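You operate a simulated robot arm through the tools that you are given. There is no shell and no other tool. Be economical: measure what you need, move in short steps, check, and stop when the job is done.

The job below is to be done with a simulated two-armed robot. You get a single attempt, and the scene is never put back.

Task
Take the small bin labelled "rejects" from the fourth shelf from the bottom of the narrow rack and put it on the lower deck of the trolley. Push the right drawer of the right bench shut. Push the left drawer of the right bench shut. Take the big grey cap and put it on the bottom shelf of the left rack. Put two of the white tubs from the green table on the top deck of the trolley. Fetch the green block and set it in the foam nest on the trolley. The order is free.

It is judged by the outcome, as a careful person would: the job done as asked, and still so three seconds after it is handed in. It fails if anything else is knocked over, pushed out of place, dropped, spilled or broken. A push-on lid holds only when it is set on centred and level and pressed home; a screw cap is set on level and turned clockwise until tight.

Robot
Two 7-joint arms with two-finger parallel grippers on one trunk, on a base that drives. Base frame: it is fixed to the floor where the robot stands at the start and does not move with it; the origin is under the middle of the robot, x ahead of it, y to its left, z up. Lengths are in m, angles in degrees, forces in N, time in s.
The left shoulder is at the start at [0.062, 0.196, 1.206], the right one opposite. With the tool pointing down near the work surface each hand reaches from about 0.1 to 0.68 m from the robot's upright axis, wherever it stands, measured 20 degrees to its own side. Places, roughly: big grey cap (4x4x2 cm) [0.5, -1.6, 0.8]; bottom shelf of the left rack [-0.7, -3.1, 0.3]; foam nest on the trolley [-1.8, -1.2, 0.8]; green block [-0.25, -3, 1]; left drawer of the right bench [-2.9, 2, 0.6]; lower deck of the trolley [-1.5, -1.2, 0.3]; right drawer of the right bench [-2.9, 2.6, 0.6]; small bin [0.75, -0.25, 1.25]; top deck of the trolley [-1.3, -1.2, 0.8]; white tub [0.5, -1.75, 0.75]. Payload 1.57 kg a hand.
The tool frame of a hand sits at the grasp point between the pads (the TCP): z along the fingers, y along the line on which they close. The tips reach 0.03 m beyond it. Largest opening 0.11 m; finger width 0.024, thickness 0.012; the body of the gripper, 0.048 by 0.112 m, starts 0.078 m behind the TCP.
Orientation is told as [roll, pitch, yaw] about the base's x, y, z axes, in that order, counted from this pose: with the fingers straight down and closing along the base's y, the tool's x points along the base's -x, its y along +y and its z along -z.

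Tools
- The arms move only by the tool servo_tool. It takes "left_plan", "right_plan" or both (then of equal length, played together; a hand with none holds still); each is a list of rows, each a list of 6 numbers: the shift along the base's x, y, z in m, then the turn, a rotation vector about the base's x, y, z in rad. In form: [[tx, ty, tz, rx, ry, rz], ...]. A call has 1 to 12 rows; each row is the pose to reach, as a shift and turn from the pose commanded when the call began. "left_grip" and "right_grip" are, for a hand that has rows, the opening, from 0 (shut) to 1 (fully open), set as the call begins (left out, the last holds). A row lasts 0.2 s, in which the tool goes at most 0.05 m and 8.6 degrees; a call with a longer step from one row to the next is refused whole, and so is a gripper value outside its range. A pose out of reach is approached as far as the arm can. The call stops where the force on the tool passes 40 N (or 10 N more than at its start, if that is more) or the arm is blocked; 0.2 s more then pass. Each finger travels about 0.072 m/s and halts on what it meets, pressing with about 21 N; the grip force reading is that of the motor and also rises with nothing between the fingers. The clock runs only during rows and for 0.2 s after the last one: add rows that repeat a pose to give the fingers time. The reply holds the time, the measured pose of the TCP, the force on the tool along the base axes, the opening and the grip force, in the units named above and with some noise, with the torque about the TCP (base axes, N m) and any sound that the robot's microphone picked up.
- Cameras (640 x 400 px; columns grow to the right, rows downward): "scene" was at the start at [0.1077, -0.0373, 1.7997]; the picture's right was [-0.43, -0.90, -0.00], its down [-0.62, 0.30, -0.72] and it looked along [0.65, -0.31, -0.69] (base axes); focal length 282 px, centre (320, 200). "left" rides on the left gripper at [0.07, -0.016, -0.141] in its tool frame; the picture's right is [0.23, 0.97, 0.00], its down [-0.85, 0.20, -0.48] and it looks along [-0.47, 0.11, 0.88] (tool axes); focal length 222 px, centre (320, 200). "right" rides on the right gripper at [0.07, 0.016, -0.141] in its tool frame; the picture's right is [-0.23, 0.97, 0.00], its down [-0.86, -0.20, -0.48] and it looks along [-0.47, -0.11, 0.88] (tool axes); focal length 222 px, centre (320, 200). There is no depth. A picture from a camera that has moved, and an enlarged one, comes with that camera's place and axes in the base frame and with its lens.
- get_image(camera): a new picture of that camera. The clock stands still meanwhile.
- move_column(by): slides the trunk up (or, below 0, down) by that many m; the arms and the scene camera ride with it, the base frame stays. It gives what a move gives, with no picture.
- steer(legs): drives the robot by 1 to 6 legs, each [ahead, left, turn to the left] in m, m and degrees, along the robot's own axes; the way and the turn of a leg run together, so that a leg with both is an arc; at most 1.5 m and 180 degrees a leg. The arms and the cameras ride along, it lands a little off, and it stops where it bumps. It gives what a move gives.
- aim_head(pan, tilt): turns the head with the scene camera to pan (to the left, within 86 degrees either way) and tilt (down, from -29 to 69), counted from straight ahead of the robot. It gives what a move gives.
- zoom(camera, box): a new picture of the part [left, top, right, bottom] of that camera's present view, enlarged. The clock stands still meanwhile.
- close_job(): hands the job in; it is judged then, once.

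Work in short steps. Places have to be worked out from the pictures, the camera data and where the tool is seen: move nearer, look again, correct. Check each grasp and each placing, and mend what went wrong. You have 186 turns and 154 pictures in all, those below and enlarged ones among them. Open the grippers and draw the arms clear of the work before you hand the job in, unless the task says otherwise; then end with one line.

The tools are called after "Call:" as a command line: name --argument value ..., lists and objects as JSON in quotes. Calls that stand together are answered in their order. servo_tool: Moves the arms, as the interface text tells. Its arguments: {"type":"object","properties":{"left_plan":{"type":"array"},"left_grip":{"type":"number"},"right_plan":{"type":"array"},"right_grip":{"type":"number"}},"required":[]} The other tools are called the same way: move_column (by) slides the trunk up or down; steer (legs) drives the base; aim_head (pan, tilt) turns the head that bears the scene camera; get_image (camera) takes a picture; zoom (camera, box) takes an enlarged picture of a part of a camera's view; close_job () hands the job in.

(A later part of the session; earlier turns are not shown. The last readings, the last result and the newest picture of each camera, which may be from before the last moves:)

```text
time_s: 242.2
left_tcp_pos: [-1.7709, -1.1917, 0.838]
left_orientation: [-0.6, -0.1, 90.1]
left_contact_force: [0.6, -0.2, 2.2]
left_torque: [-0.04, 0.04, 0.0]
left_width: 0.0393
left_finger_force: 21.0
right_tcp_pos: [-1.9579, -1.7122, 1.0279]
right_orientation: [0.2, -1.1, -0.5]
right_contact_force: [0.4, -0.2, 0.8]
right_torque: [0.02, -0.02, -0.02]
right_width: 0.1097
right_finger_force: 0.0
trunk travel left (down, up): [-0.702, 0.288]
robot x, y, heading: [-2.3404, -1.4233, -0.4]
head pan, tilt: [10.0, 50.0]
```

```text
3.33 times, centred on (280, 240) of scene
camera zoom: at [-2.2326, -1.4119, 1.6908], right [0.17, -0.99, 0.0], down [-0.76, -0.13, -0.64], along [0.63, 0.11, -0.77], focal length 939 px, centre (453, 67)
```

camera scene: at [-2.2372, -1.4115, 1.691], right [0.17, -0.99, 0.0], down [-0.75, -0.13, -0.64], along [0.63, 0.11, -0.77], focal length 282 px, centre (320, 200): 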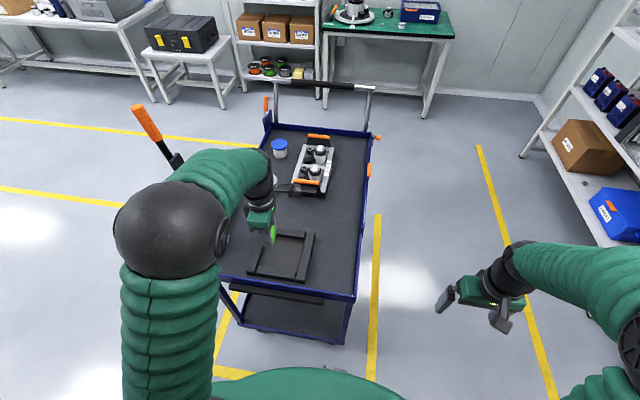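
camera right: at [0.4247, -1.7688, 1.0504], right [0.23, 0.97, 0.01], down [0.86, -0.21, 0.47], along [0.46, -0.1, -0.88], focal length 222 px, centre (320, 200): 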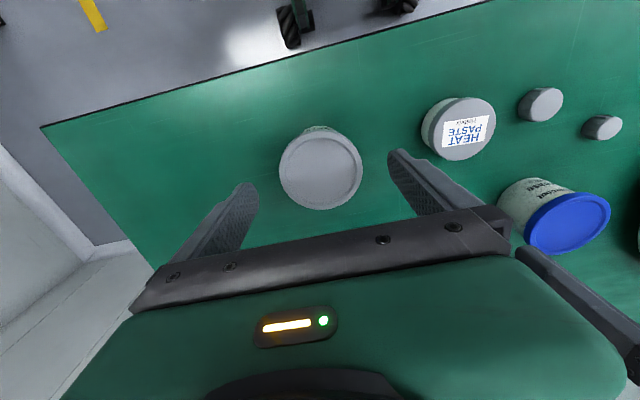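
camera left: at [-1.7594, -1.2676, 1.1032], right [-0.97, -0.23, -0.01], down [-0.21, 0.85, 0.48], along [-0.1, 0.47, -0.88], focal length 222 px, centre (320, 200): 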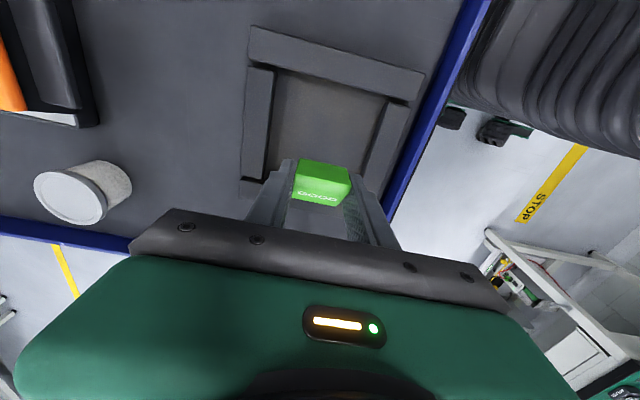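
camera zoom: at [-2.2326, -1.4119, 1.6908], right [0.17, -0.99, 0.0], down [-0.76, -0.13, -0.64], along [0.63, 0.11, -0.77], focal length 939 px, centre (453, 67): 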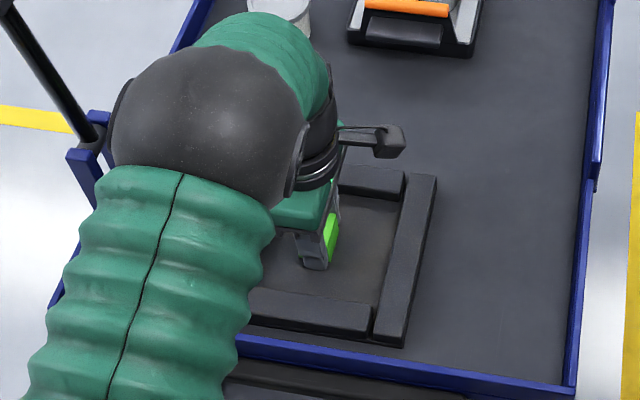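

Just touching (2 N). Press 3 mm more, open, and rise straight up.

Call:
servo_tool --left_plan '[[0, 0, -0.003, 0, 0, 0], [0, 0, -0.003, 0, 0, 0]]'

Call:
servo_tool --left_plan '[[0, 0, 0, 0, 0, 0], [0, 0, 0, 0, 0, 0], [0, 0, 0, 0, 0, 0], [0, 0, 0.03, 0, 0, 0], [0, 0, 0.07, 0, 0, 0], [0, 0, 0.11, 0, 0, 0], [0, 0, 0.15, 0, 0, 0], [-0.02, 0, 0.19, 0, 0, 0], [-0.05, -0.01, 0.22, 0, 0, 0], [-0.09, -0.01, 0.23, 0, 0, 0]]' --left_grip 0.62

Call:
zoom --camera "scene" --box '[200, 180, 360, 300]'

```text
time_s: 242.8
left_tcp_pos: [-1.772, -1.1928, 0.8388]
left_orientation: [-1.0, -0.2, 90.0]
left_contact_force: [1.7, 3.8, 29.1]
left_torque: [-0.1, 0.69, -0.12]
left_width: 0.0389
left_finger_force: 21.1
right_tcp_pos: [-1.9593, -1.7132, 1.0295]
right_orientation: [0.3, -1.3, -0.4]
right_contact_force: [1.0, -0.6, -0.3]
right_torque: [-0.02, 0.02, -0.01]
right_width: 0.1097
right_finger_force: 0.0
trunk travel left (down, up): [-0.702, 0.288]
robot x, y, heading: [-2.3424, -1.4225, -0.4]
head pan, tilt: [10.0, 50.0]
```

```text
time_s: 243.3
left_tcp_pos: [-1.7634, -1.1934, 0.8389]
left_orientation: [-1.6, -0.3, 90.2]
left_contact_force: [5.6, -0.5, 10.1]
left_torque: [-0.08, 0.24, 0.04]
left_width: 0.0638
left_finger_force: 0.1
right_tcp_pos: [-1.9566, -1.7118, 1.0268]
right_orientation: [0.2, -1.3, -0.6]
right_contact_force: [0.2, 1.1, -0.7]
right_torque: [0.02, -0.01, -0.04]
right_width: 0.1103
right_finger_force: 0.1
trunk travel left (down, up): [-0.702, 0.288]
robot x, y, heading: [-2.3433, -1.4256, -0.6]
head pan, tilt: [10.0, 50.0]
stopped in row 2 (left hand): the force on the tool passed its limit at 43 N (the readings are from after the stop); the commanded pose is now the measured one
```

```text
3.33 times, centred on (280, 240) of scene
camera zoom: at [-2.2311, -1.413, 1.6903], right [0.17, -0.99, 0.0], down [-0.76, -0.13, -0.64], along [0.63, 0.11, -0.77], focal length 939 px, centre (453, 67)
```

zoom: 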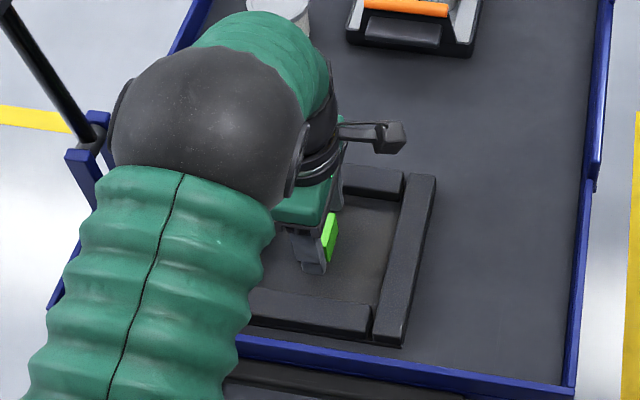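

Fingers opened; the fingertip was rubbing the nest floor. Lift straight up now.

Call:
servo_tool --left_plan '[[0, 0, 0.01, 0, 0, 0], [0, 0, 0.03, 0, 0, 0], [0, 0, 0.07, 0, 0, 0], [0, 0, 0.11, 0, 0, 0], [0, 0, 0.15, 0, 0, 0], [-0.02, 0, 0.19, 0, 0, 0], [-0.05, -0.01, 0.22, 0, 0, 0], [-0.09, -0.01, 0.23, 0, 0, 0], [-0.13, -0.01, 0.23, 0, 0, 0]]'

Call:
get_image --camera "scene"

Call:
get_image --camera "left"

```text
time_s: 245.3
left_tcp_pos: [-1.897, -1.2022, 1.0681]
left_orientation: [-1.5, -0.2, 90.1]
left_contact_force: [-0.8, 0.1, -0.5]
left_torque: [-0.01, 0.01, -0.05]
left_width: 0.0682
left_finger_force: 0.0
right_tcp_pos: [-1.9595, -1.7117, 1.028]
right_orientation: [0.3, -1.2, -0.6]
right_contact_force: [0.8, -0.2, -1.1]
right_torque: [0.0, -0.01, 0.0]
right_width: 0.1101
right_finger_force: 0.0
trunk travel left (down, up): [-0.702, 0.288]
robot x, y, heading: [-2.3422, -1.4225, -0.3]
head pan, tilt: [10.0, 50.0]
```

```text
43 pictures are left
camera scene: at [-2.2352, -1.4111, 1.6908], right [0.17, -0.99, 0.0], down [-0.76, -0.13, -0.64], along [0.63, 0.11, -0.77], focal length 282 px, centre (320, 200)
```

scene: 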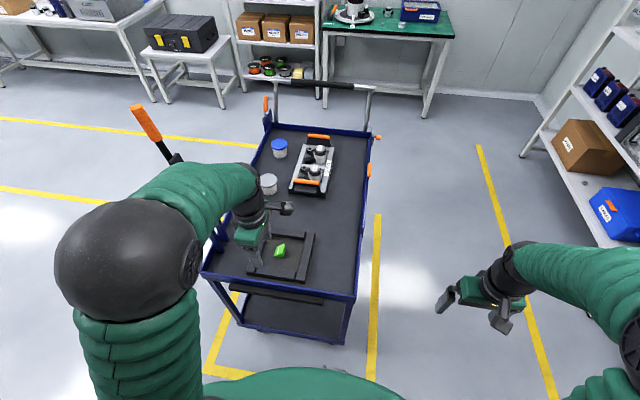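

```text
42 pictures are left
camera left: at [-1.8849, -1.2724, 1.2112], right [-0.97, -0.23, -0.03], down [-0.21, 0.85, 0.48], along [-0.09, 0.47, -0.88], focal length 222 px, centre (320, 200)
```

left: 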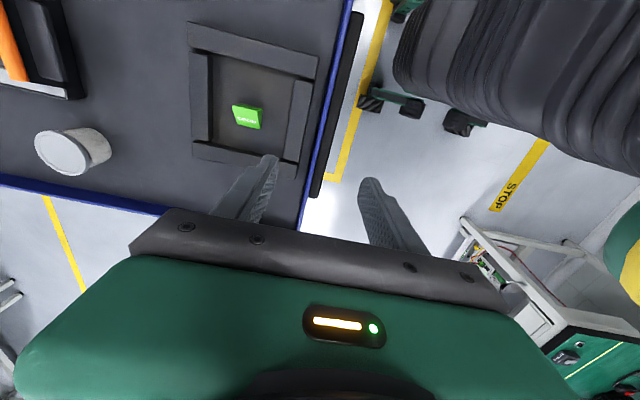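

Block sits flat and centred in the nest. Now the drawers: back off, go north and face +y to look.

Call:
steer --legs '[[-0.2, 0, 0], [0, 1.2, 0], [0.5, 0, 0], [0, 0, 100]]'

Call:
aim_head --pan 20 --tilt 25

Call:
get_image --camera "scene"

```text
time_s: 259.3
left_tcp_pos: [-2.3414, 0.1758, 1.0674]
left_orientation: [-1.4, -0.3, -169.5]
left_contact_force: [0.2, -0.3, 0.1]
left_torque: [-0.02, 0.0, -0.04]
left_width: 0.0682
left_finger_force: 0.1
right_tcp_pos: [-1.8292, 0.2072, 1.0288]
right_orientation: [0.2, -1.2, 99.9]
right_contact_force: [1.0, 0.1, 1.1]
right_torque: [-0.01, 0.02, -0.01]
right_width: 0.1098
right_finger_force: 0.0
trunk travel left (down, up): [-0.702, 0.288]
robot x, y, heading: [-2.0454, -0.2209, 100.1]
head pan, tilt: [10.0, 50.0]
```

```text
time_s: 260.2
left_tcp_pos: [-2.3411, 0.1735, 1.0698]
left_orientation: [-1.5, -0.2, -169.4]
left_contact_force: [0.4, 0.4, -0.1]
left_torque: [-0.01, 0.02, 0.0]
left_width: 0.0681
left_finger_force: 0.2
right_tcp_pos: [-1.8292, 0.2051, 1.0297]
right_orientation: [0.2, -1.2, 99.9]
right_contact_force: [0.6, -0.2, 0.2]
right_torque: [0.0, 0.03, -0.01]
right_width: 0.11
right_finger_force: 0.1
trunk travel left (down, up): [-0.702, 0.288]
robot x, y, heading: [-2.0377, -0.223, 100.4]
head pan, tilt: [20.0, 25.0]
```

```text
41 pictures are left
camera scene: at [-2.0939, -0.1117, 1.7281], right [0.86, 0.5, 0.0], down [0.21, -0.37, -0.91], along [-0.45, 0.78, -0.42], focal length 282 px, centre (320, 200)
```

scene: 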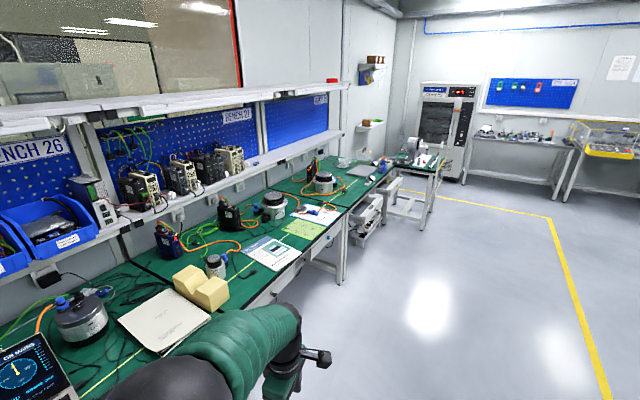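

Call:
zoom --camera "scene" --box '[300, 140, 460, 270]'

```text
3.08 times, centred on (380, 205) of scene
camera zoom: at [-2.0939, -0.1117, 1.7281], right [0.86, 0.5, 0.0], down [0.21, -0.37, -0.91], along [-0.45, 0.78, -0.42], focal length 866 px, centre (135, 185)
```

zoom: 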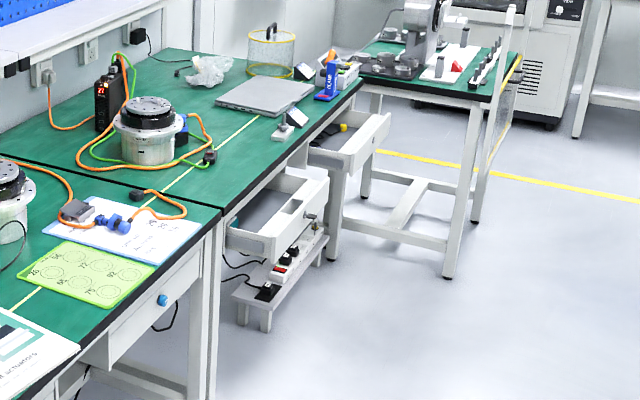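

Both open drawers are visible. Drive alongside and turn to face the right bench.

Call:
steer --legs '[[0, -0.3, -10.3], [1.5, 0, 0], [0.9, 0, 0], [0, 0, 90]]'

Call:
aim_head --pan 0 --tilt 40

Call:
get_image --camera "scene"

```text
time_s: 277.4
left_tcp_pos: [-2.1695, 1.9798, 1.0683]
left_orientation: [-1.3, -0.1, -89.9]
left_contact_force: [0.2, 0.7, -0.2]
left_torque: [-0.01, 0.03, 0.01]
left_width: 0.0684
left_finger_force: 0.1
right_tcp_pos: [-2.1089, 2.4899, 1.0283]
right_orientation: [0.3, -1.1, 179.5]
right_contact_force: [-0.3, 0.1, 0.6]
right_torque: [0.0, 0.02, 0.0]
right_width: 0.11
right_finger_force: 0.1
trunk travel left (down, up): [-0.702, 0.288]
robot x, y, heading: [-1.7237, 2.1998, 179.7]
head pan, tilt: [20.0, 25.0]
```

```text
time_s: 278.2
left_tcp_pos: [-2.1701, 1.9799, 1.069]
left_orientation: [-1.6, -0.2, -89.8]
left_contact_force: [-0.4, 0.0, -0.3]
left_torque: [0.02, 0.0, 0.01]
left_width: 0.0682
left_finger_force: 0.1
right_tcp_pos: [-2.1088, 2.4906, 1.0292]
right_orientation: [0.2, -1.3, 179.6]
right_contact_force: [-0.3, -0.3, 0.6]
right_torque: [-0.01, 0.02, -0.01]
right_width: 0.1101
right_finger_force: 0.0
trunk travel left (down, up): [-0.702, 0.288]
robot x, y, heading: [-1.7237, 2.2023, 179.5]
head pan, tilt: [0.0, 40.0]
```

```text
39 pictures are left
camera scene: at [-1.8423, 2.203, 1.7049], right [0.0, 1.0, 0.0], down [0.64, 0.0, -0.77], along [-0.77, 0.0, -0.64], focal length 282 px, centre (320, 200)
```

scene: 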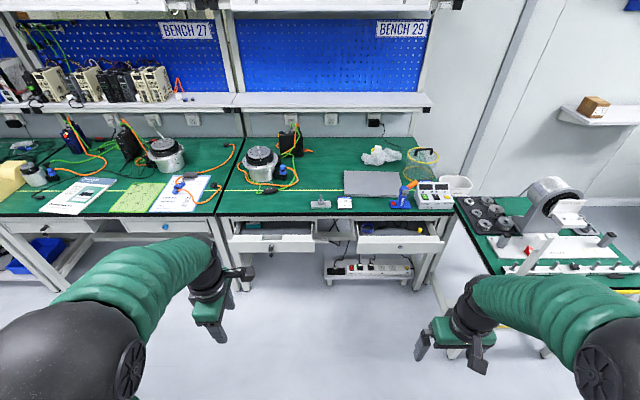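

Call:
zoom --camera "scene" --box '[210, 190, 470, 300]'

```text
2.46 times, centred on (340, 245) of scene
camera zoom: at [-1.8423, 2.203, 1.7049], right [0.0, 1.0, 0.0], down [0.64, 0.0, -0.77], along [-0.77, 0.0, -0.64], focal length 693 px, centre (271, 89)
```

zoom: 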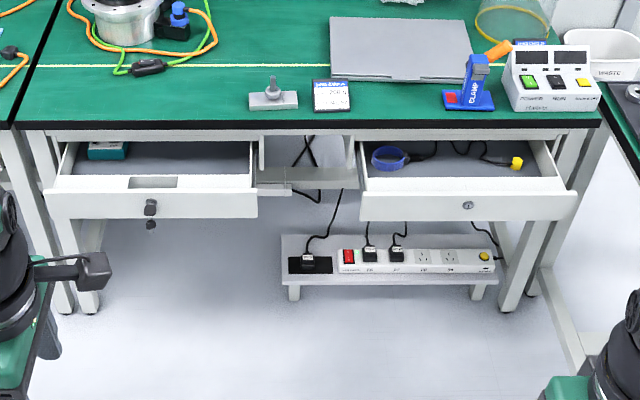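

Drawer fronts at x≈−2.77, z≈0.58–0.675, centres y≈1.965 (with a key at centre) and y≈2.60. I'll push with open horizontal fingers straddling lock/key. First: unwind left yaw and pitch the right hand forward.

Call:
servo_tool --left_plan '[[0, 0, 0, 0, 0, -0.143], [0, 0, 0, 0, 0, -0.286], [0, 0, 0, 0, 0, -0.429], [0, 0, 0, 0, 0, -0.572], [0, 0, 0, 0, 0, -0.715], [0, 0, 0, 0, 0, -0.858], [0, 0, 0, 0, 0, -1.0], [0, 0, 0, 0, 0, -1.143], [0, 0, 0, 0, 0, -1.286], [0, 0, 0, 0, 0, -1.43], [0, 0, 0, 0, 0, -1.57]]' --right_plan '[[-0.02, 0, 0, 0, 0.13, 0], [-0.04, 0, 0, 0, 0.26, 0], [-0.06, 0, 0, 0, 0.39, 0], [-0.08, 0, 0, 0, 0.52, 0], [-0.1, 0, 0, 0, 0.65, 0], [-0.12, 0, 0, 0, 0.78, 0], [-0.14, 0, 0, 0, 0.91, 0], [-0.16, 0, 0, 0, 1.04, 0], [-0.18, 0, 0, 0, 1.17, 0], [-0.2, 0, 0, 0, 1.3, 0], [-0.22, 0, 0, 0, 1.35, 0]]'

Call:
servo_tool --left_plan '[[-0.02, 0, 0, 0, 0.13, 0], [-0.04, 0, 0, 0, 0.26, 0], [-0.06, 0, 0, 0, 0.39, 0], [-0.08, 0, 0, 0, 0.52, 0], [-0.1, 0, 0, 0, 0.65, 0], [-0.12, 0, 0, 0, 0.78, 0], [-0.13, 0, 0, 0, 0.91, 0], [-0.14, 0, 0, 0, 1.04, 0], [-0.15, 0, 0, 0, 1.17, 0], [-0.16, 0, 0, 0, 1.3, 0], [-0.16, 0, 0, 0, 1.35, 0]]' --left_grip 1

Call:
get_image --camera "scene"

```text
time_s: 280.6
left_tcp_pos: [-2.1703, 1.9812, 1.0687]
left_orientation: [-1.5, -0.1, -179.9]
left_contact_force: [0.5, 1.1, 0.0]
left_torque: [0.01, 0.02, 0.04]
left_width: 0.0684
left_finger_force: 0.1
right_tcp_pos: [-2.3287, 2.4906, 1.0284]
right_orientation: [2.3, -78.7, 178.0]
right_contact_force: [0.2, 0.3, 0.2]
right_torque: [0.0, 0.01, 0.0]
right_width: 0.1102
right_finger_force: 0.1
trunk travel left (down, up): [-0.702, 0.288]
robot x, y, heading: [-1.7236, 2.2033, 179.9]
head pan, tilt: [0.0, 40.0]
```

```text
time_s: 283.1
left_tcp_pos: [-2.3288, 1.9811, 1.0688]
left_orientation: [-2.9, -77.6, -178.9]
left_contact_force: [-0.2, 0.2, 0.6]
left_torque: [-0.01, 0.01, -0.01]
left_width: 0.1101
left_finger_force: 0.1
right_tcp_pos: [-2.3283, 2.4892, 1.029]
right_orientation: [2.1, -78.6, 178.1]
right_contact_force: [0.0, -0.8, -0.2]
right_torque: [-0.02, 0.06, -0.01]
right_width: 0.11
right_finger_force: 0.1
trunk travel left (down, up): [-0.702, 0.288]
robot x, y, heading: [-1.7253, 2.2018, 180.0]
head pan, tilt: [0.0, 40.0]
```

```text
37 pictures are left
camera scene: at [-1.8432, 2.2031, 1.7048], right [0.0, 1.0, 0.0], down [0.64, 0.0, -0.76], along [-0.76, 0.0, -0.64], focal length 282 px, centre (320, 200)
```

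scene: 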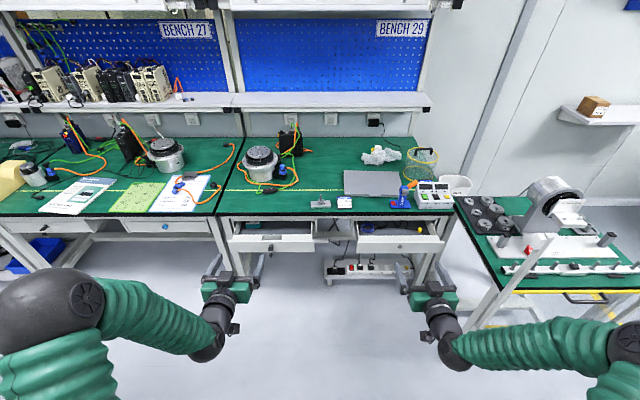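

Lower the trunk and move closer (the side table corner is at ≈(−2.48, 2.87), so I shift slightly left).

Call:
move_column --by -0.4

Call:
steer --legs '[[0.25, 0.08, 0]]'

Call:
servo_tool --left_plan '[[0, 0.03, -0.02, 0, 0, 0], [0, 0.065, -0.04, 0, 0, 0], [0, 0.065, -0.04, 0, 0, 0], [0, 0.065, -0.04, 0, 0, 0]]' --right_plan '[[0, 0.04, 0, 0, 0, 0], [0, 0.08, 0, 0, 0, 0], [0, 0.12, 0, 0, 0, 0], [0, 0.15, 0, 0, 0, 0]]'

Call:
get_image --camera "scene"

```text
time_s: 286.9
left_tcp_pos: [-2.3289, 1.9804, 0.6691]
left_orientation: [-2.6, -77.6, -178.8]
left_contact_force: [0.3, -0.6, 0.4]
left_torque: [-0.01, 0.01, 0.0]
left_width: 0.1104
left_finger_force: 0.0
right_tcp_pos: [-2.3278, 2.4898, 0.6288]
right_orientation: [2.2, -78.6, 178.0]
right_contact_force: [-0.2, 0.1, -0.8]
right_torque: [-0.04, 0.01, -0.03]
right_width: 0.1101
right_finger_force: 0.0
trunk travel left (down, up): [-0.302, 0.688]
robot x, y, heading: [-1.7236, 2.2027, 179.5]
head pan, tilt: [0.0, 40.0]
```

```text
time_s: 288.8
left_tcp_pos: [-2.5804, 1.901, 0.6687]
left_orientation: [-2.4, -77.5, -179.1]
left_contact_force: [0.4, -0.1, 0.1]
left_torque: [0.02, 0.0, -0.04]
left_width: 0.1099
left_finger_force: 0.1
right_tcp_pos: [-2.581, 2.4099, 0.6281]
right_orientation: [2.3, -78.6, 177.8]
right_contact_force: [0.6, -0.3, 0.2]
right_torque: [-0.01, 0.01, 0.0]
right_width: 0.1102
right_finger_force: 0.1
trunk travel left (down, up): [-0.302, 0.688]
robot x, y, heading: [-1.9783, 2.1251, 179.9]
head pan, tilt: [0.0, 40.0]
```

```text
time_s: 289.8
left_tcp_pos: [-2.5784, 1.9659, 0.6291]
left_orientation: [-2.5, -77.6, -179.0]
left_contact_force: [-0.5, -0.2, 0.1]
left_torque: [-0.01, -0.01, -0.01]
left_width: 0.1098
left_finger_force: 0.1
right_tcp_pos: [-2.5789, 2.5601, 0.6298]
right_orientation: [2.4, -78.8, 177.7]
right_contact_force: [1.3, 0.5, 0.4]
right_torque: [0.01, 0.0, 0.02]
right_width: 0.11
right_finger_force: 0.1
trunk travel left (down, up): [-0.302, 0.688]
robot x, y, heading: [-1.9756, 2.1221, 180.1]
head pan, tilt: [0.0, 40.0]
```

```text
36 pictures are left
camera scene: at [-2.0939, 2.1243, 1.3047], right [0.0, 1.0, 0.0], down [0.64, 0.0, -0.76], along [-0.76, 0.0, -0.64], focal length 282 px, centre (320, 200)
```

scene: 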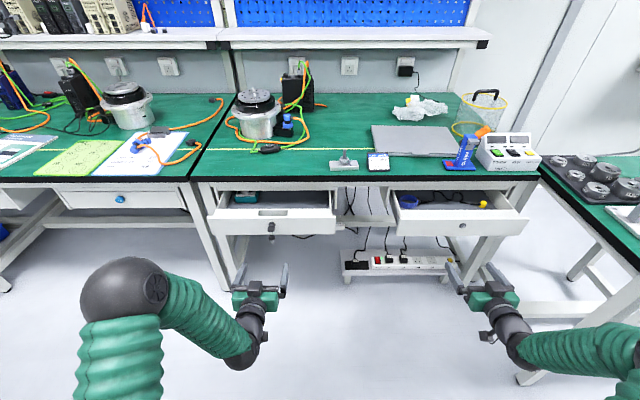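

Closed position is about x −2.94 (≈15 cm stroke), drawer mid z≈0.60. Extend both hands first (keeps elbows in), stopping just short of the fronts.

Call:
servo_tool --left_plan '[[-0.03, -0.007, -0.015, 0, 0, 0], [-0.06, -0.014, -0.03, 0, 0, 0], [-0.09, -0.014, -0.03, 0, 0, 0], [-0.12, -0.014, -0.03, 0, 0, 0], [-0.15, -0.014, -0.03, 0, 0, 0], [-0.15, -0.014, -0.03, 0, 0, 0]]' --right_plan '[[-0.03, -0.02, -0.015, 0, 0, 0], [-0.06, -0.04, -0.03, 0, 0, 0], [-0.09, -0.05, -0.03, 0, 0, 0], [-0.12, -0.05, -0.03, 0, 0, 0], [-0.15, -0.05, -0.03, 0, 0, 0], [-0.15, -0.05, -0.03, 0, 0, 0]]'

Call:
get_image --camera "scene"

```text
time_s: 291.2
left_tcp_pos: [-2.7311, 1.9524, 0.5992]
left_orientation: [-2.6, -77.6, -178.9]
left_contact_force: [0.5, -0.1, -1.2]
left_torque: [-0.03, 0.01, -0.01]
left_width: 0.11
left_finger_force: 0.0
right_tcp_pos: [-2.7295, 2.5101, 0.599]
right_orientation: [2.4, -78.7, 177.8]
right_contact_force: [-0.5, 0.3, -0.1]
right_torque: [-0.02, 0.01, -0.02]
right_width: 0.1099
right_finger_force: 0.1
trunk travel left (down, up): [-0.302, 0.688]
robot x, y, heading: [-1.9758, 2.1187, 179.9]
head pan, tilt: [0.0, 40.0]
```

```text
35 pictures are left
camera scene: at [-2.0946, 2.124, 1.3047], right [0.0, 1.0, 0.0], down [0.65, 0.0, -0.76], along [-0.76, 0.0, -0.65], focal length 282 px, centre (320, 200)
```

scene: 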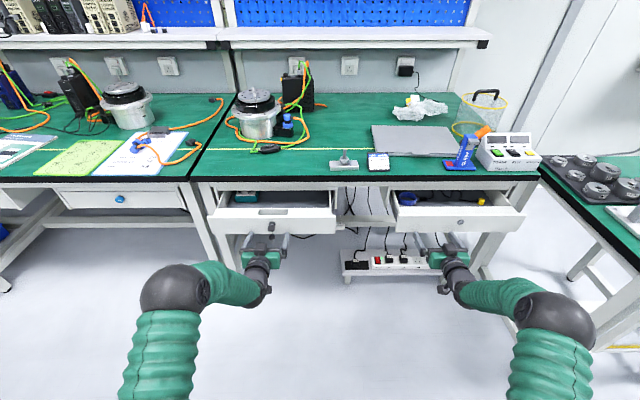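

Call:
zoom --camera "scene" --box '[190, 170, 550, 290]'

Call:
get_image --camera "left"

```text
1.78 times, centred on (370, 230) of scene
camera zoom: at [-2.0946, 2.124, 1.3047], right [0.0, 1.0, 0.0], down [0.65, 0.0, -0.76], along [-0.76, 0.0, -0.65], focal length 501 px, centre (231, 147)
```

zoom: 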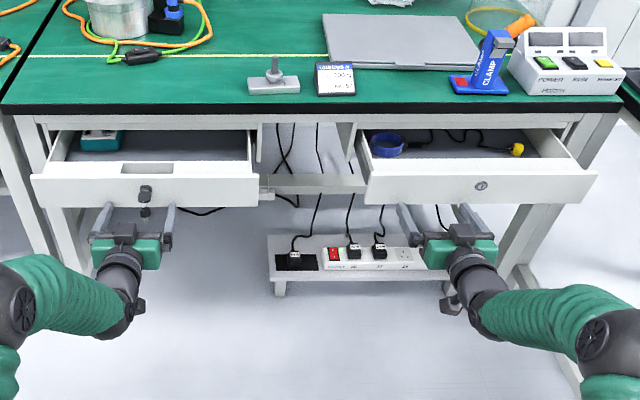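

```text
33 pictures are left
camera left: at [-2.5769, 1.9648, 0.5631], right [0.02, -0.97, -0.23], down [0.28, -0.22, 0.94], along [-0.96, -0.09, 0.27], focal length 222 px, centre (320, 200)
```

left: 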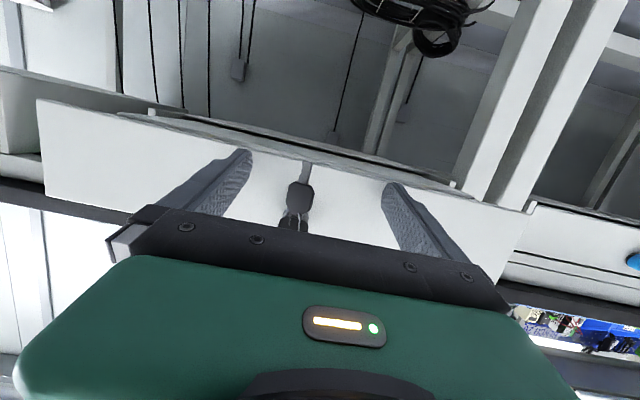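

Panels span z≈0.587–0.675; the fingertips are too near the bottom edge. Raise both by 4 cm, then drive ahead slowly to push.

Call:
servo_tool --left_plan '[[0, 0.005, 0.02, 0, 0, 0], [0, 0.008, 0.042, 0, 0, 0], [0, 0.008, 0.042, 0, 0, 0]]' --right_plan '[[0, 0, 0.02, 0, 0, 0], [0, 0, 0.04, 0, 0, 0], [0, 0, 0.04, 0, 0, 0]]'

Call:
steer --legs '[[0.1, 0, 0]]'

Call:
zoom --camera "scene" --box '[190, 150, 550, 300]'

```text
time_s: 292.0
left_tcp_pos: [-2.7302, 1.9594, 0.64]
left_orientation: [-2.5, -77.4, -179.0]
left_contact_force: [-0.4, 0.4, 0.0]
left_torque: [0.0, -0.02, -0.01]
left_width: 0.1103
left_finger_force: 0.1
right_tcp_pos: [-2.7295, 2.5099, 0.6391]
right_orientation: [2.2, -78.7, 177.9]
right_contact_force: [0.0, -0.1, -0.1]
right_torque: [-0.02, -0.02, 0.03]
right_width: 0.11
right_finger_force: 0.1
trunk travel left (down, up): [-0.302, 0.688]
robot x, y, heading: [-1.975, 2.1255, 179.9]
head pan, tilt: [0.0, 40.0]
```

```text
time_s: 293.1
left_tcp_pos: [-2.831, 1.9599, 0.6391]
left_orientation: [-2.5, -77.5, -179.0]
left_contact_force: [0.1, 0.6, 0.0]
left_torque: [0.05, 0.03, 0.0]
left_width: 0.1102
left_finger_force: 0.0
right_tcp_pos: [-2.8298, 2.5098, 0.6373]
right_orientation: [2.2, -78.6, 177.9]
right_contact_force: [-0.3, 0.1, -1.0]
right_torque: [-0.02, 0.05, 0.0]
right_width: 0.1101
right_finger_force: 0.0
trunk travel left (down, up): [-0.302, 0.688]
robot x, y, heading: [-2.0769, 2.1252, 179.7]
head pan, tilt: [0.0, 40.0]
```

```text
1.78 times, centred on (370, 225) of scene
camera zoom: at [-2.1966, 2.1241, 1.3044], right [0.0, 1.0, 0.0], down [0.65, 0.0, -0.76], along [-0.76, 0.0, -0.65], focal length 501 px, centre (231, 156)
```

zoom: 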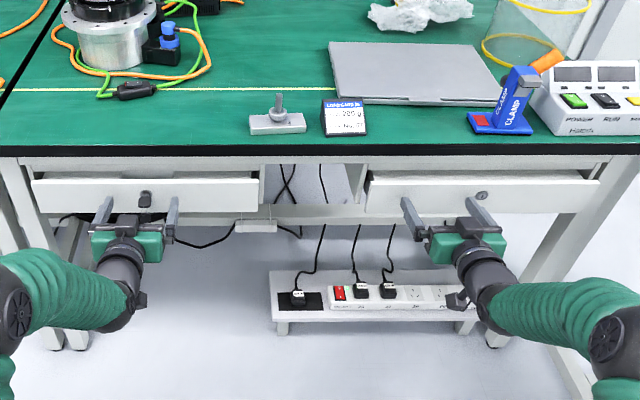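

Both drawers slid in nearly fully with no resistance. Push on with the arms in small steps until firm contact.

Call:
servo_tool --left_plan '[[-0.012, 0, 0, 0, 0, 0], [-0.024, 0, 0, 0, 0, 0], [-0.036, 0, 0, 0, 0, 0], [-0.048, 0, 0, 0, 0, 0], [-0.06, 0, 0, 0, 0, 0]]'

Call:
servo_tool --right_plan '[[-0.012, 0, 0, 0, 0, 0], [-0.024, 0, 0, 0, 0, 0], [-0.036, 0, 0, 0, 0, 0], [-0.048, 0, 0, 0, 0, 0], [-0.06, 0, 0, 0, 0, 0]]'

Call:
zoom --camera "scene" --box '[190, 150, 550, 300]'

```text
time_s: 294.2
left_tcp_pos: [-2.8702, 1.9603, 0.6433]
left_orientation: [-2.3, -77.4, -178.9]
left_contact_force: [31.2, 0.7, 12.4]
left_torque: [-0.62, 0.58, 1.81]
left_width: 0.1088
left_finger_force: 0.1
right_tcp_pos: [-2.8236, 2.5099, 0.6444]
right_orientation: [2.6, -79.2, 177.7]
right_contact_force: [1.1, 0.8, 0.7]
right_torque: [0.0, 0.04, 0.02]
right_width: 0.1099
right_finger_force: 0.0
trunk travel left (down, up): [-0.302, 0.688]
robot x, y, heading: [-2.0749, 2.1266, 180.1]
head pan, tilt: [0.0, 40.0]
stopped in row 5 (left hand): the force on the tool passed its limit at 61 N (the readings are from after the stop); the commanded pose is now the measured one
```

```text
time_s: 294.7
left_tcp_pos: [-2.8708, 1.9587, 0.6438]
left_orientation: [-2.2, -77.5, -179.0]
left_contact_force: [32.0, 1.4, 13.9]
left_torque: [-0.71, 0.57, 1.82]
left_width: 0.1079
left_finger_force: 0.1
right_tcp_pos: [-2.8428, 2.5093, 0.6445]
right_orientation: [2.7, -79.2, 177.6]
right_contact_force: [-0.7, -0.1, 0.0]
right_torque: [0.0, 0.01, -0.03]
right_width: 0.1099
right_finger_force: 0.0
trunk travel left (down, up): [-0.302, 0.688]
robot x, y, heading: [-2.0749, 2.1219, 180.0]
head pan, tilt: [0.0, 40.0]
stopped in row 2 (left hand): the force on the tool passed its limit at 44 N (the readings are from after the stop); the commanded pose is now the measured one
```

```text
1.78 times, centred on (370, 225) of scene
camera zoom: at [-2.1861, 2.1255, 1.3054], right [0.0, 1.0, 0.0], down [0.64, 0.0, -0.77], along [-0.77, 0.0, -0.64], focal length 501 px, centre (231, 156)
```

zoom: 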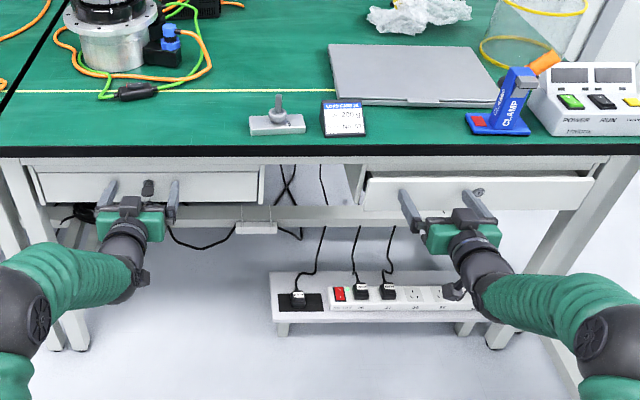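

Left drawer is shut against its stop. Ease the left hand back and push the right one home.

Call:
servo_tool --left_plan '[[0.02, 0, 0, 0, 0, 0], [0.05, 0, 0, 0, 0, 0], [0.08, 0, 0, 0, 0, 0], [0.08, 0, 0, 0, 0, 0]]'

Call:
servo_tool --right_plan '[[-0.012, 0, 0, 0, 0, 0], [-0.024, 0, 0, 0, 0, 0], [-0.036, 0, 0, 0, 0, 0], [-0.048, 0, 0, 0, 0, 0], [-0.06, 0, 0, 0, 0, 0], [-0.07, 0, 0, 0, 0, 0]]'

Call:
zoom --camera "scene" --box '[190, 150, 550, 300]'

```text
time_s: 295.7
left_tcp_pos: [-2.7939, 1.9585, 0.638]
left_orientation: [-2.6, -77.1, -178.6]
left_contact_force: [0.9, -0.5, -0.3]
left_torque: [0.0, -0.01, 0.02]
left_width: 0.1101
left_finger_force: 0.0
right_tcp_pos: [-2.8465, 2.5098, 0.6418]
right_orientation: [2.2, -78.8, 177.9]
right_contact_force: [-0.2, 0.3, 0.8]
right_torque: [0.0, 0.0, 0.01]
right_width: 0.1098
right_finger_force: 0.1
trunk travel left (down, up): [-0.302, 0.688]
robot x, y, heading: [-2.0757, 2.1269, 179.8]
head pan, tilt: [0.0, 40.0]
```

```text
time_s: 296.6
left_tcp_pos: [-2.7904, 1.9586, 0.6429]
left_orientation: [-3.0, -77.4, -178.4]
left_contact_force: [-0.4, 0.6, -0.1]
left_torque: [0.03, 0.0, -0.02]
left_width: 0.1102
left_finger_force: 0.1
right_tcp_pos: [-2.8738, 2.5099, 0.64]
right_orientation: [1.8, -78.6, 178.3]
right_contact_force: [26.1, 0.3, 8.6]
right_torque: [-0.33, 0.44, 1.47]
right_width: 0.11
right_finger_force: 0.0
trunk travel left (down, up): [-0.302, 0.688]
robot x, y, heading: [-2.0752, 2.1229, 179.7]
head pan, tilt: [0.0, 40.0]
stopped in row 4 (right hand): the force on the tool passed its limit at 59 N (the readings are from after the stop); the commanded pose is now the measured one
```

```text
1.78 times, centred on (370, 225) of scene
camera zoom: at [-2.1875, 2.1218, 1.3055], right [0.0, 1.0, 0.0], down [0.64, 0.0, -0.77], along [-0.77, 0.0, -0.64], focal length 501 px, centre (231, 156)
```

zoom: 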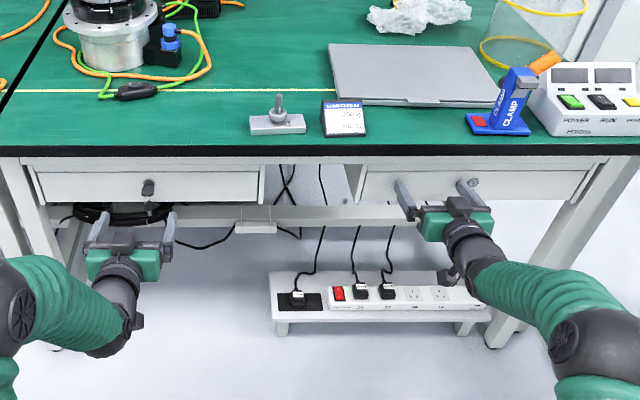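

Both drawers are at their stops. Withdraw the right hand and back away, then check.

Call:
servo_tool --right_plan '[[0.02, 0, 0, 0, 0, 0], [0.05, 0, 0, 0, 0, 0], [0.08, 0, 0, 0, 0, 0]]'

Call:
steer --legs '[[-0.4, 0, 0]]'

Call:
zoom --camera "scene" --box '[190, 130, 510, 290]'

```text
time_s: 297.4
left_tcp_pos: [-2.7924, 1.958, 0.6417]
left_orientation: [-2.7, -77.3, -178.7]
left_contact_force: [0.0, -0.6, -0.1]
left_torque: [0.0, -0.02, -0.01]
left_width: 0.1097
left_finger_force: 0.0
right_tcp_pos: [-2.7963, 2.51, 0.6371]
right_orientation: [2.4, -78.5, 177.7]
right_contact_force: [0.3, 0.8, -0.1]
right_torque: [-0.04, 0.0, 0.01]
right_width: 0.1101
right_finger_force: 0.0
trunk travel left (down, up): [-0.302, 0.688]
robot x, y, heading: [-2.075, 2.1219, 179.8]
head pan, tilt: [0.0, 40.0]
```

```text
time_s: 299.9
left_tcp_pos: [-2.3889, 1.9581, 0.6405]
left_orientation: [-2.5, -77.2, -178.7]
left_contact_force: [0.3, -0.1, 0.5]
left_torque: [0.0, -0.01, 0.03]
left_width: 0.11
left_finger_force: 0.1
right_tcp_pos: [-2.3926, 2.5092, 0.6363]
right_orientation: [2.4, -78.4, 177.7]
right_contact_force: [0.1, 0.5, 0.0]
right_torque: [0.01, -0.02, 0.01]
right_width: 0.1098
right_finger_force: 0.0
trunk travel left (down, up): [-0.302, 0.688]
robot x, y, heading: [-1.6722, 2.1207, 179.7]
head pan, tilt: [0.0, 40.0]
```

```text
2.00 times, centred on (350, 210) of scene
camera zoom: at [-1.7901, 2.123, 1.3048], right [0.0, 1.0, 0.0], down [0.64, 0.0, -0.76], along [-0.76, 0.0, -0.64], focal length 563 px, centre (260, 180)
```

zoom: 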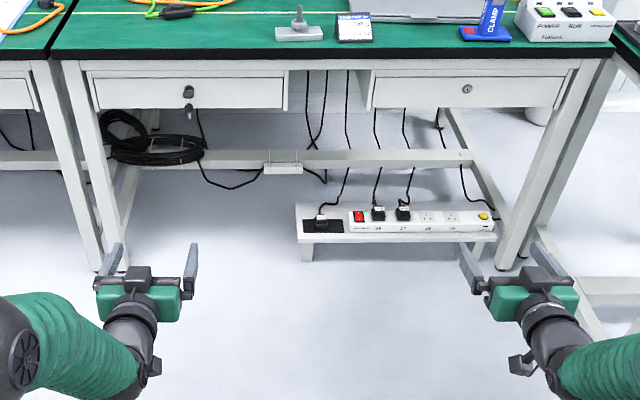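

Both drawers are flush. One thing left to tidy: the "Returns" bin stands ~1.3 cm deeper than its neighbour; I'll go back and correct it. First drive back with the trunk raised.

Call:
move_column --by 0.4

Call:
steer --legs '[[0, 0, -179.7], [0, -1.2, 0], [0, -1.12, 0], [1.25, 0, 0]]'

Call:
move_column --by 0.1

Call:
aim_head --pan -5 --tilt 30

Call:
get_image --camera "scene"

```text
time_s: 303.7
left_tcp_pos: [-2.3889, 1.959, 1.0417]
left_orientation: [-2.4, -77.2, -178.8]
left_contact_force: [0.1, -0.5, -1.3]
left_torque: [0.03, -0.01, -0.03]
left_width: 0.1101
left_finger_force: 0.0
right_tcp_pos: [-2.3923, 2.5094, 1.0371]
right_orientation: [2.5, -78.5, 177.6]
right_contact_force: [0.9, -0.2, -0.6]
right_torque: [0.02, -0.01, 0.01]
right_width: 0.11
right_finger_force: 0.1
trunk travel left (down, up): [-0.702, 0.288]
robot x, y, heading: [-1.6721, 2.1177, 180.0]
head pan, tilt: [0.0, 40.0]
```

```text
time_s: 328.3
left_tcp_pos: [0.3075, -0.0159, 1.0417]
left_orientation: [-2.5, -77.3, 1.6]
left_contact_force: [0.2, -0.7, 0.1]
left_torque: [0.01, 0.02, 0.04]
left_width: 0.1099
left_finger_force: 0.0
right_tcp_pos: [0.3143, -0.5668, 1.037]
right_orientation: [2.5, -78.5, -1.8]
right_contact_force: [-0.4, 0.5, -0.8]
right_torque: [0.02, 0.04, -0.01]
right_width: 0.1099
right_finger_force: 0.2
trunk travel left (down, up): [-0.702, 0.288]
robot x, y, heading: [-0.409, -0.1854, 0.4]
head pan, tilt: [0.0, 40.0]
```

```text
time_s: 329.7
left_tcp_pos: [0.3059, -0.0161, 1.143]
left_orientation: [-2.6, -77.3, 1.7]
left_contact_force: [-0.4, 0.5, 0.7]
left_torque: [-0.01, 0.03, 0.01]
left_width: 0.1099
left_finger_force: 0.0
right_tcp_pos: [0.3137, -0.5673, 1.1382]
right_orientation: [2.5, -78.4, -1.8]
right_contact_force: [-0.3, -0.7, 0.0]
right_torque: [-0.02, -0.01, -0.01]
right_width: 0.1105
right_finger_force: 0.1
trunk travel left (down, up): [-0.802, 0.188]
robot x, y, heading: [-0.4022, -0.1811, 0.1]
head pan, tilt: [0.0, 40.0]
```

```text
time_s: 330.4
left_tcp_pos: [0.3059, -0.0154, 1.1425]
left_orientation: [-2.5, -77.4, 1.7]
left_contact_force: [-0.8, 0.2, 0.0]
left_torque: [0.01, 0.0, -0.02]
left_width: 0.1099
left_finger_force: 0.0
right_tcp_pos: [0.3142, -0.5664, 1.1383]
right_orientation: [2.6, -78.6, -1.7]
right_contact_force: [-0.1, -0.1, 0.2]
right_torque: [-0.01, 0.0, 0.05]
right_width: 0.1102
right_finger_force: 0.0
trunk travel left (down, up): [-0.802, 0.188]
robot x, y, heading: [-0.4092, -0.187, 0.4]
head pan, tilt: [-5.0, 30.0]
```

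```text
28 pictures are left
camera scene: at [-0.2814, -0.1945, 1.8199], right [-0.08, -1.0, 0.0], down [-0.5, 0.04, -0.86], along [0.86, -0.07, -0.5], focal length 282 px, centre (320, 200)
```

scene: 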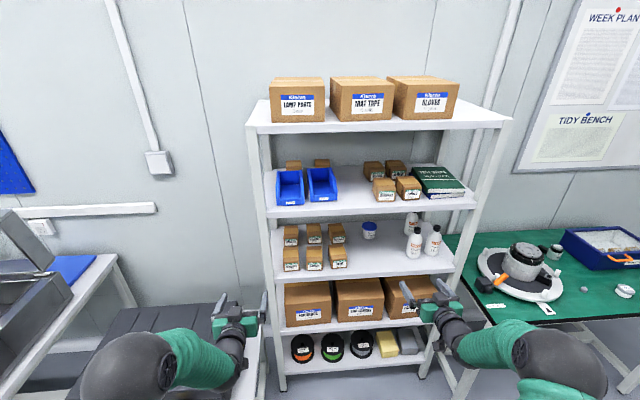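

Call:
zoom --camera "scene" --box '[264, 155, 364, 215]'

```text
6.40 times, centred on (314, 185) of scene
camera zoom: at [-0.2814, -0.1945, 1.8199], right [-0.08, -1.0, 0.0], down [-0.5, 0.04, -0.86], along [0.86, -0.07, -0.5], focal length 1802 px, centre (358, 296)
```

zoom: 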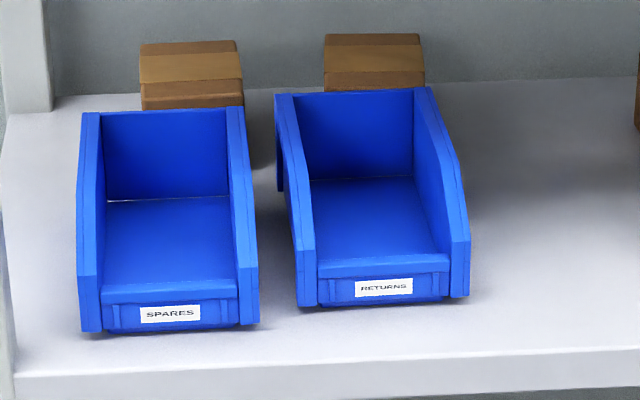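

Returns is ~2 cm deeper than Spares (they were aligned originally); y is right. Prepare the left hand in the earlier pose (pitch −43°) and retract the right one.

Call:
servo_tool --left_plan '[[-0.02, -0.01, 0.03, 0, 0.065, 0], [-0.04, -0.02, 0.06, 0, 0.13, 0], [-0.06, -0.03, 0.09, 0, 0.195, 0], [-0.08, -0.045, 0.12, 0, 0.26, 0], [-0.1, -0.06, 0.155, 0, 0.325, 0], [-0.12, -0.075, 0.19, 0, 0.39, 0], [-0.14, -0.09, 0.225, 0, 0.455, 0], [-0.16, -0.105, 0.255, 0, 0.52, 0], [-0.18, -0.12, 0.287, 0, 0.585, 0], [-0.18, -0.12, 0.287, 0, 0.585, 0]]' --right_plan '[[-0.025, -0.01, 0, 0, 0.065, 0], [-0.05, -0.02, 0, 0, 0.13, 0], [-0.075, -0.03, 0, 0, 0.195, 0], [-0.1, -0.04, 0, 0, 0.26, 0], [-0.13, -0.05, 0, 0, 0.325, 0], [-0.16, -0.06, 0, 0, 0.39, 0], [-0.19, -0.07, 0, 0, 0.455, 0], [-0.22, -0.08, 0, 0, 0.52, 0], [-0.25, -0.09, 0, 0, 0.585, 0], [-0.25, -0.09, 0, 0, 0.585, 0]]' --left_grip 0.38

Call:
steer --legs '[[0, -0.143, 0], [0.366, 0, 0]]'

Call:
get_image --camera "left"

```text
time_s: 332.6
left_tcp_pos: [0.1265, -0.1373, 1.4295]
left_orientation: [-1.2, -43.8, 0.4]
left_contact_force: [0.4, 0.6, 1.1]
left_torque: [-0.01, 0.02, 0.0]
left_width: 0.0419
left_finger_force: 0.0
right_tcp_pos: [0.0639, -0.6575, 1.1374]
right_orientation: [1.1, -44.9, -0.5]
right_contact_force: [0.1, 0.0, 0.0]
right_torque: [-0.02, -0.04, 0.02]
right_width: 0.1099
right_finger_force: 0.0
trunk travel left (down, up): [-0.802, 0.188]
robot x, y, heading: [-0.4085, -0.1888, 0.1]
head pan, tilt: [-5.0, 30.0]
```

```text
time_s: 335.9
left_tcp_pos: [0.4872, -0.2774, 1.4313]
left_orientation: [-1.2, -44.0, 0.5]
left_contact_force: [1.1, 0.4, 0.2]
left_torque: [0.01, -0.01, 0.01]
left_width: 0.0417
left_finger_force: 0.0
right_tcp_pos: [0.4286, -0.7973, 1.1397]
right_orientation: [0.9, -45.2, -0.4]
right_contact_force: [-0.1, -1.0, -1.0]
right_torque: [0.01, -0.01, -0.01]
right_width: 0.1098
right_finger_force: 0.2
trunk travel left (down, up): [-0.802, 0.188]
robot x, y, heading: [-0.0447, -0.3242, 0.5]
head pan, tilt: [-5.0, 30.0]
```

```text
26 pictures are left
camera left: at [0.3381, -0.2912, 1.4845], right [-0.16, 0.97, -0.17], down [0.28, 0.21, 0.94], along [0.95, 0.1, -0.31], focal length 222 px, centre (320, 200)
```

left: 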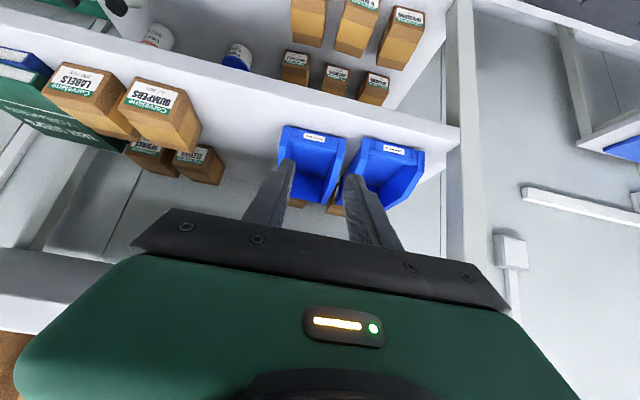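

Move to the pre-pose over the Returns' right wall (y≈−0.331) and check.

Call:
servo_tool --left_plan '[[0.03, -0.02, 0, 0, 0, 0], [0.06, -0.04, 0, 0, 0, 0], [0.09, -0.054, -0.005, 0, 0, 0], [0.12, -0.054, -0.015, 0, 0, 0], [0.138, -0.054, -0.02, 0, 0, 0], [0.138, -0.054, -0.02, 0, 0, 0]]'

Call:
get_image --camera "left"

Call:
aim_head --pan 0 --tilt 50

Call:
zoom --camera "scene" --box '[200, 60, 360, 160]'

```text
time_s: 337.3
left_tcp_pos: [0.6254, -0.3267, 1.4114]
left_orientation: [-1.3, -44.0, 0.7]
left_contact_force: [-0.5, -0.1, -0.3]
left_torque: [-0.04, 0.01, -0.06]
left_width: 0.0418
left_finger_force: 0.0
right_tcp_pos: [0.4281, -0.7942, 1.1419]
right_orientation: [0.9, -45.1, -0.3]
right_contact_force: [0.4, 0.0, -0.1]
right_torque: [-0.01, 0.03, -0.02]
right_width: 0.1102
right_finger_force: 0.1
trunk travel left (down, up): [-0.802, 0.188]
robot x, y, heading: [-0.0424, -0.3235, 0.1]
head pan, tilt: [-5.0, 30.0]
```

```text
25 pictures are left
camera left: at [0.4771, -0.3416, 1.4655], right [-0.16, 0.97, -0.17], down [0.28, 0.21, 0.93], along [0.95, 0.1, -0.31], focal length 222 px, centre (320, 200)
```

left: 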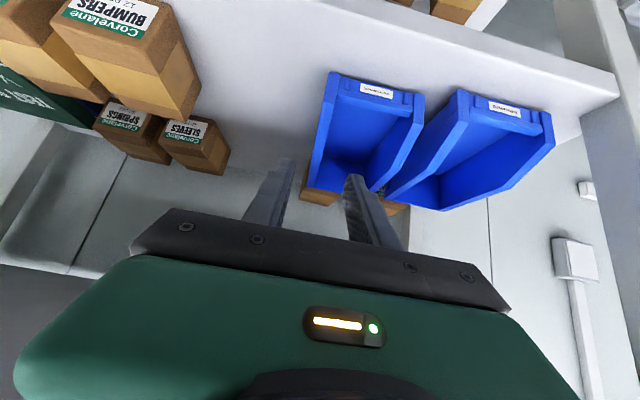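

```text
time_s: 338.1
left_tcp_pos: [0.6274, -0.3314, 1.4102]
left_orientation: [-1.0, -43.9, 0.3]
left_contact_force: [-0.4, -0.5, -0.7]
left_torque: [0.01, 0.0, -0.03]
left_width: 0.0416
left_finger_force: 0.0
right_tcp_pos: [0.4291, -0.7979, 1.1379]
right_orientation: [1.1, -45.1, -0.5]
right_contact_force: [0.0, 0.2, 0.3]
right_torque: [0.0, -0.04, -0.02]
right_width: 0.1099
right_finger_force: 0.0
trunk travel left (down, up): [-0.802, 0.188]
robot x, y, heading: [-0.0416, -0.3262, 0.5]
head pan, tilt: [0.0, 50.0]
```

```text
4.00 times, centred on (280, 110) of scene
camera zoom: at [0.0676, -0.3275, 1.7907], right [0.01, -1.0, 0.0], down [-0.77, 0.0, -0.64], along [0.64, 0.01, -0.77], focal length 1126 px, centre (480, 560)
```

zoom: 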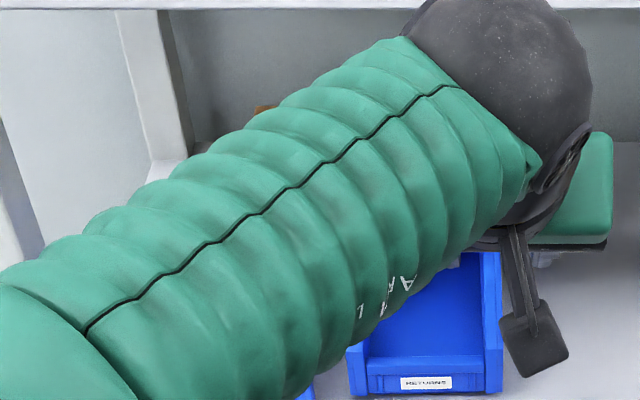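

Wall centre y≈−0.329 vs TCP −0.331: good. Descend, straddling the wall.

Call:
servo_tool --left_plan '[[0.02, 0.002, -0.015, 0, 0, 0], [0.043, 0.002, -0.035, 0, 0, 0], [0.064, 0.002, -0.06, 0, 0, 0], [0.064, 0.002, -0.06, 0, 0, 0]]'

Call:
get_image --camera "left"

```text
time_s: 339.1
left_tcp_pos: [0.6916, -0.3298, 1.3512]
left_orientation: [-1.0, -43.9, 0.4]
left_contact_force: [-0.4, 0.5, 0.1]
left_torque: [-0.04, -0.01, -0.01]
left_width: 0.0418
left_finger_force: 0.2
right_tcp_pos: [0.4297, -0.7978, 1.1383]
right_orientation: [1.1, -45.1, -0.5]
right_contact_force: [-0.2, -0.1, -0.7]
right_torque: [0.01, -0.01, 0.02]
right_width: 0.1098
right_finger_force: 0.0
trunk travel left (down, up): [-0.802, 0.188]
robot x, y, heading: [-0.0418, -0.3245, 0.6]
head pan, tilt: [0.0, 50.0]
```

```text
23 pictures are left
camera left: at [0.5426, -0.3444, 1.4053], right [-0.16, 0.97, -0.17], down [0.28, 0.21, 0.94], along [0.95, 0.1, -0.31], focal length 222 px, centre (320, 200)
```

left: 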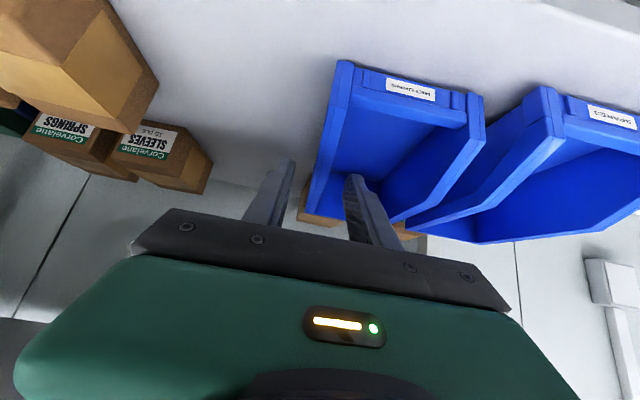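

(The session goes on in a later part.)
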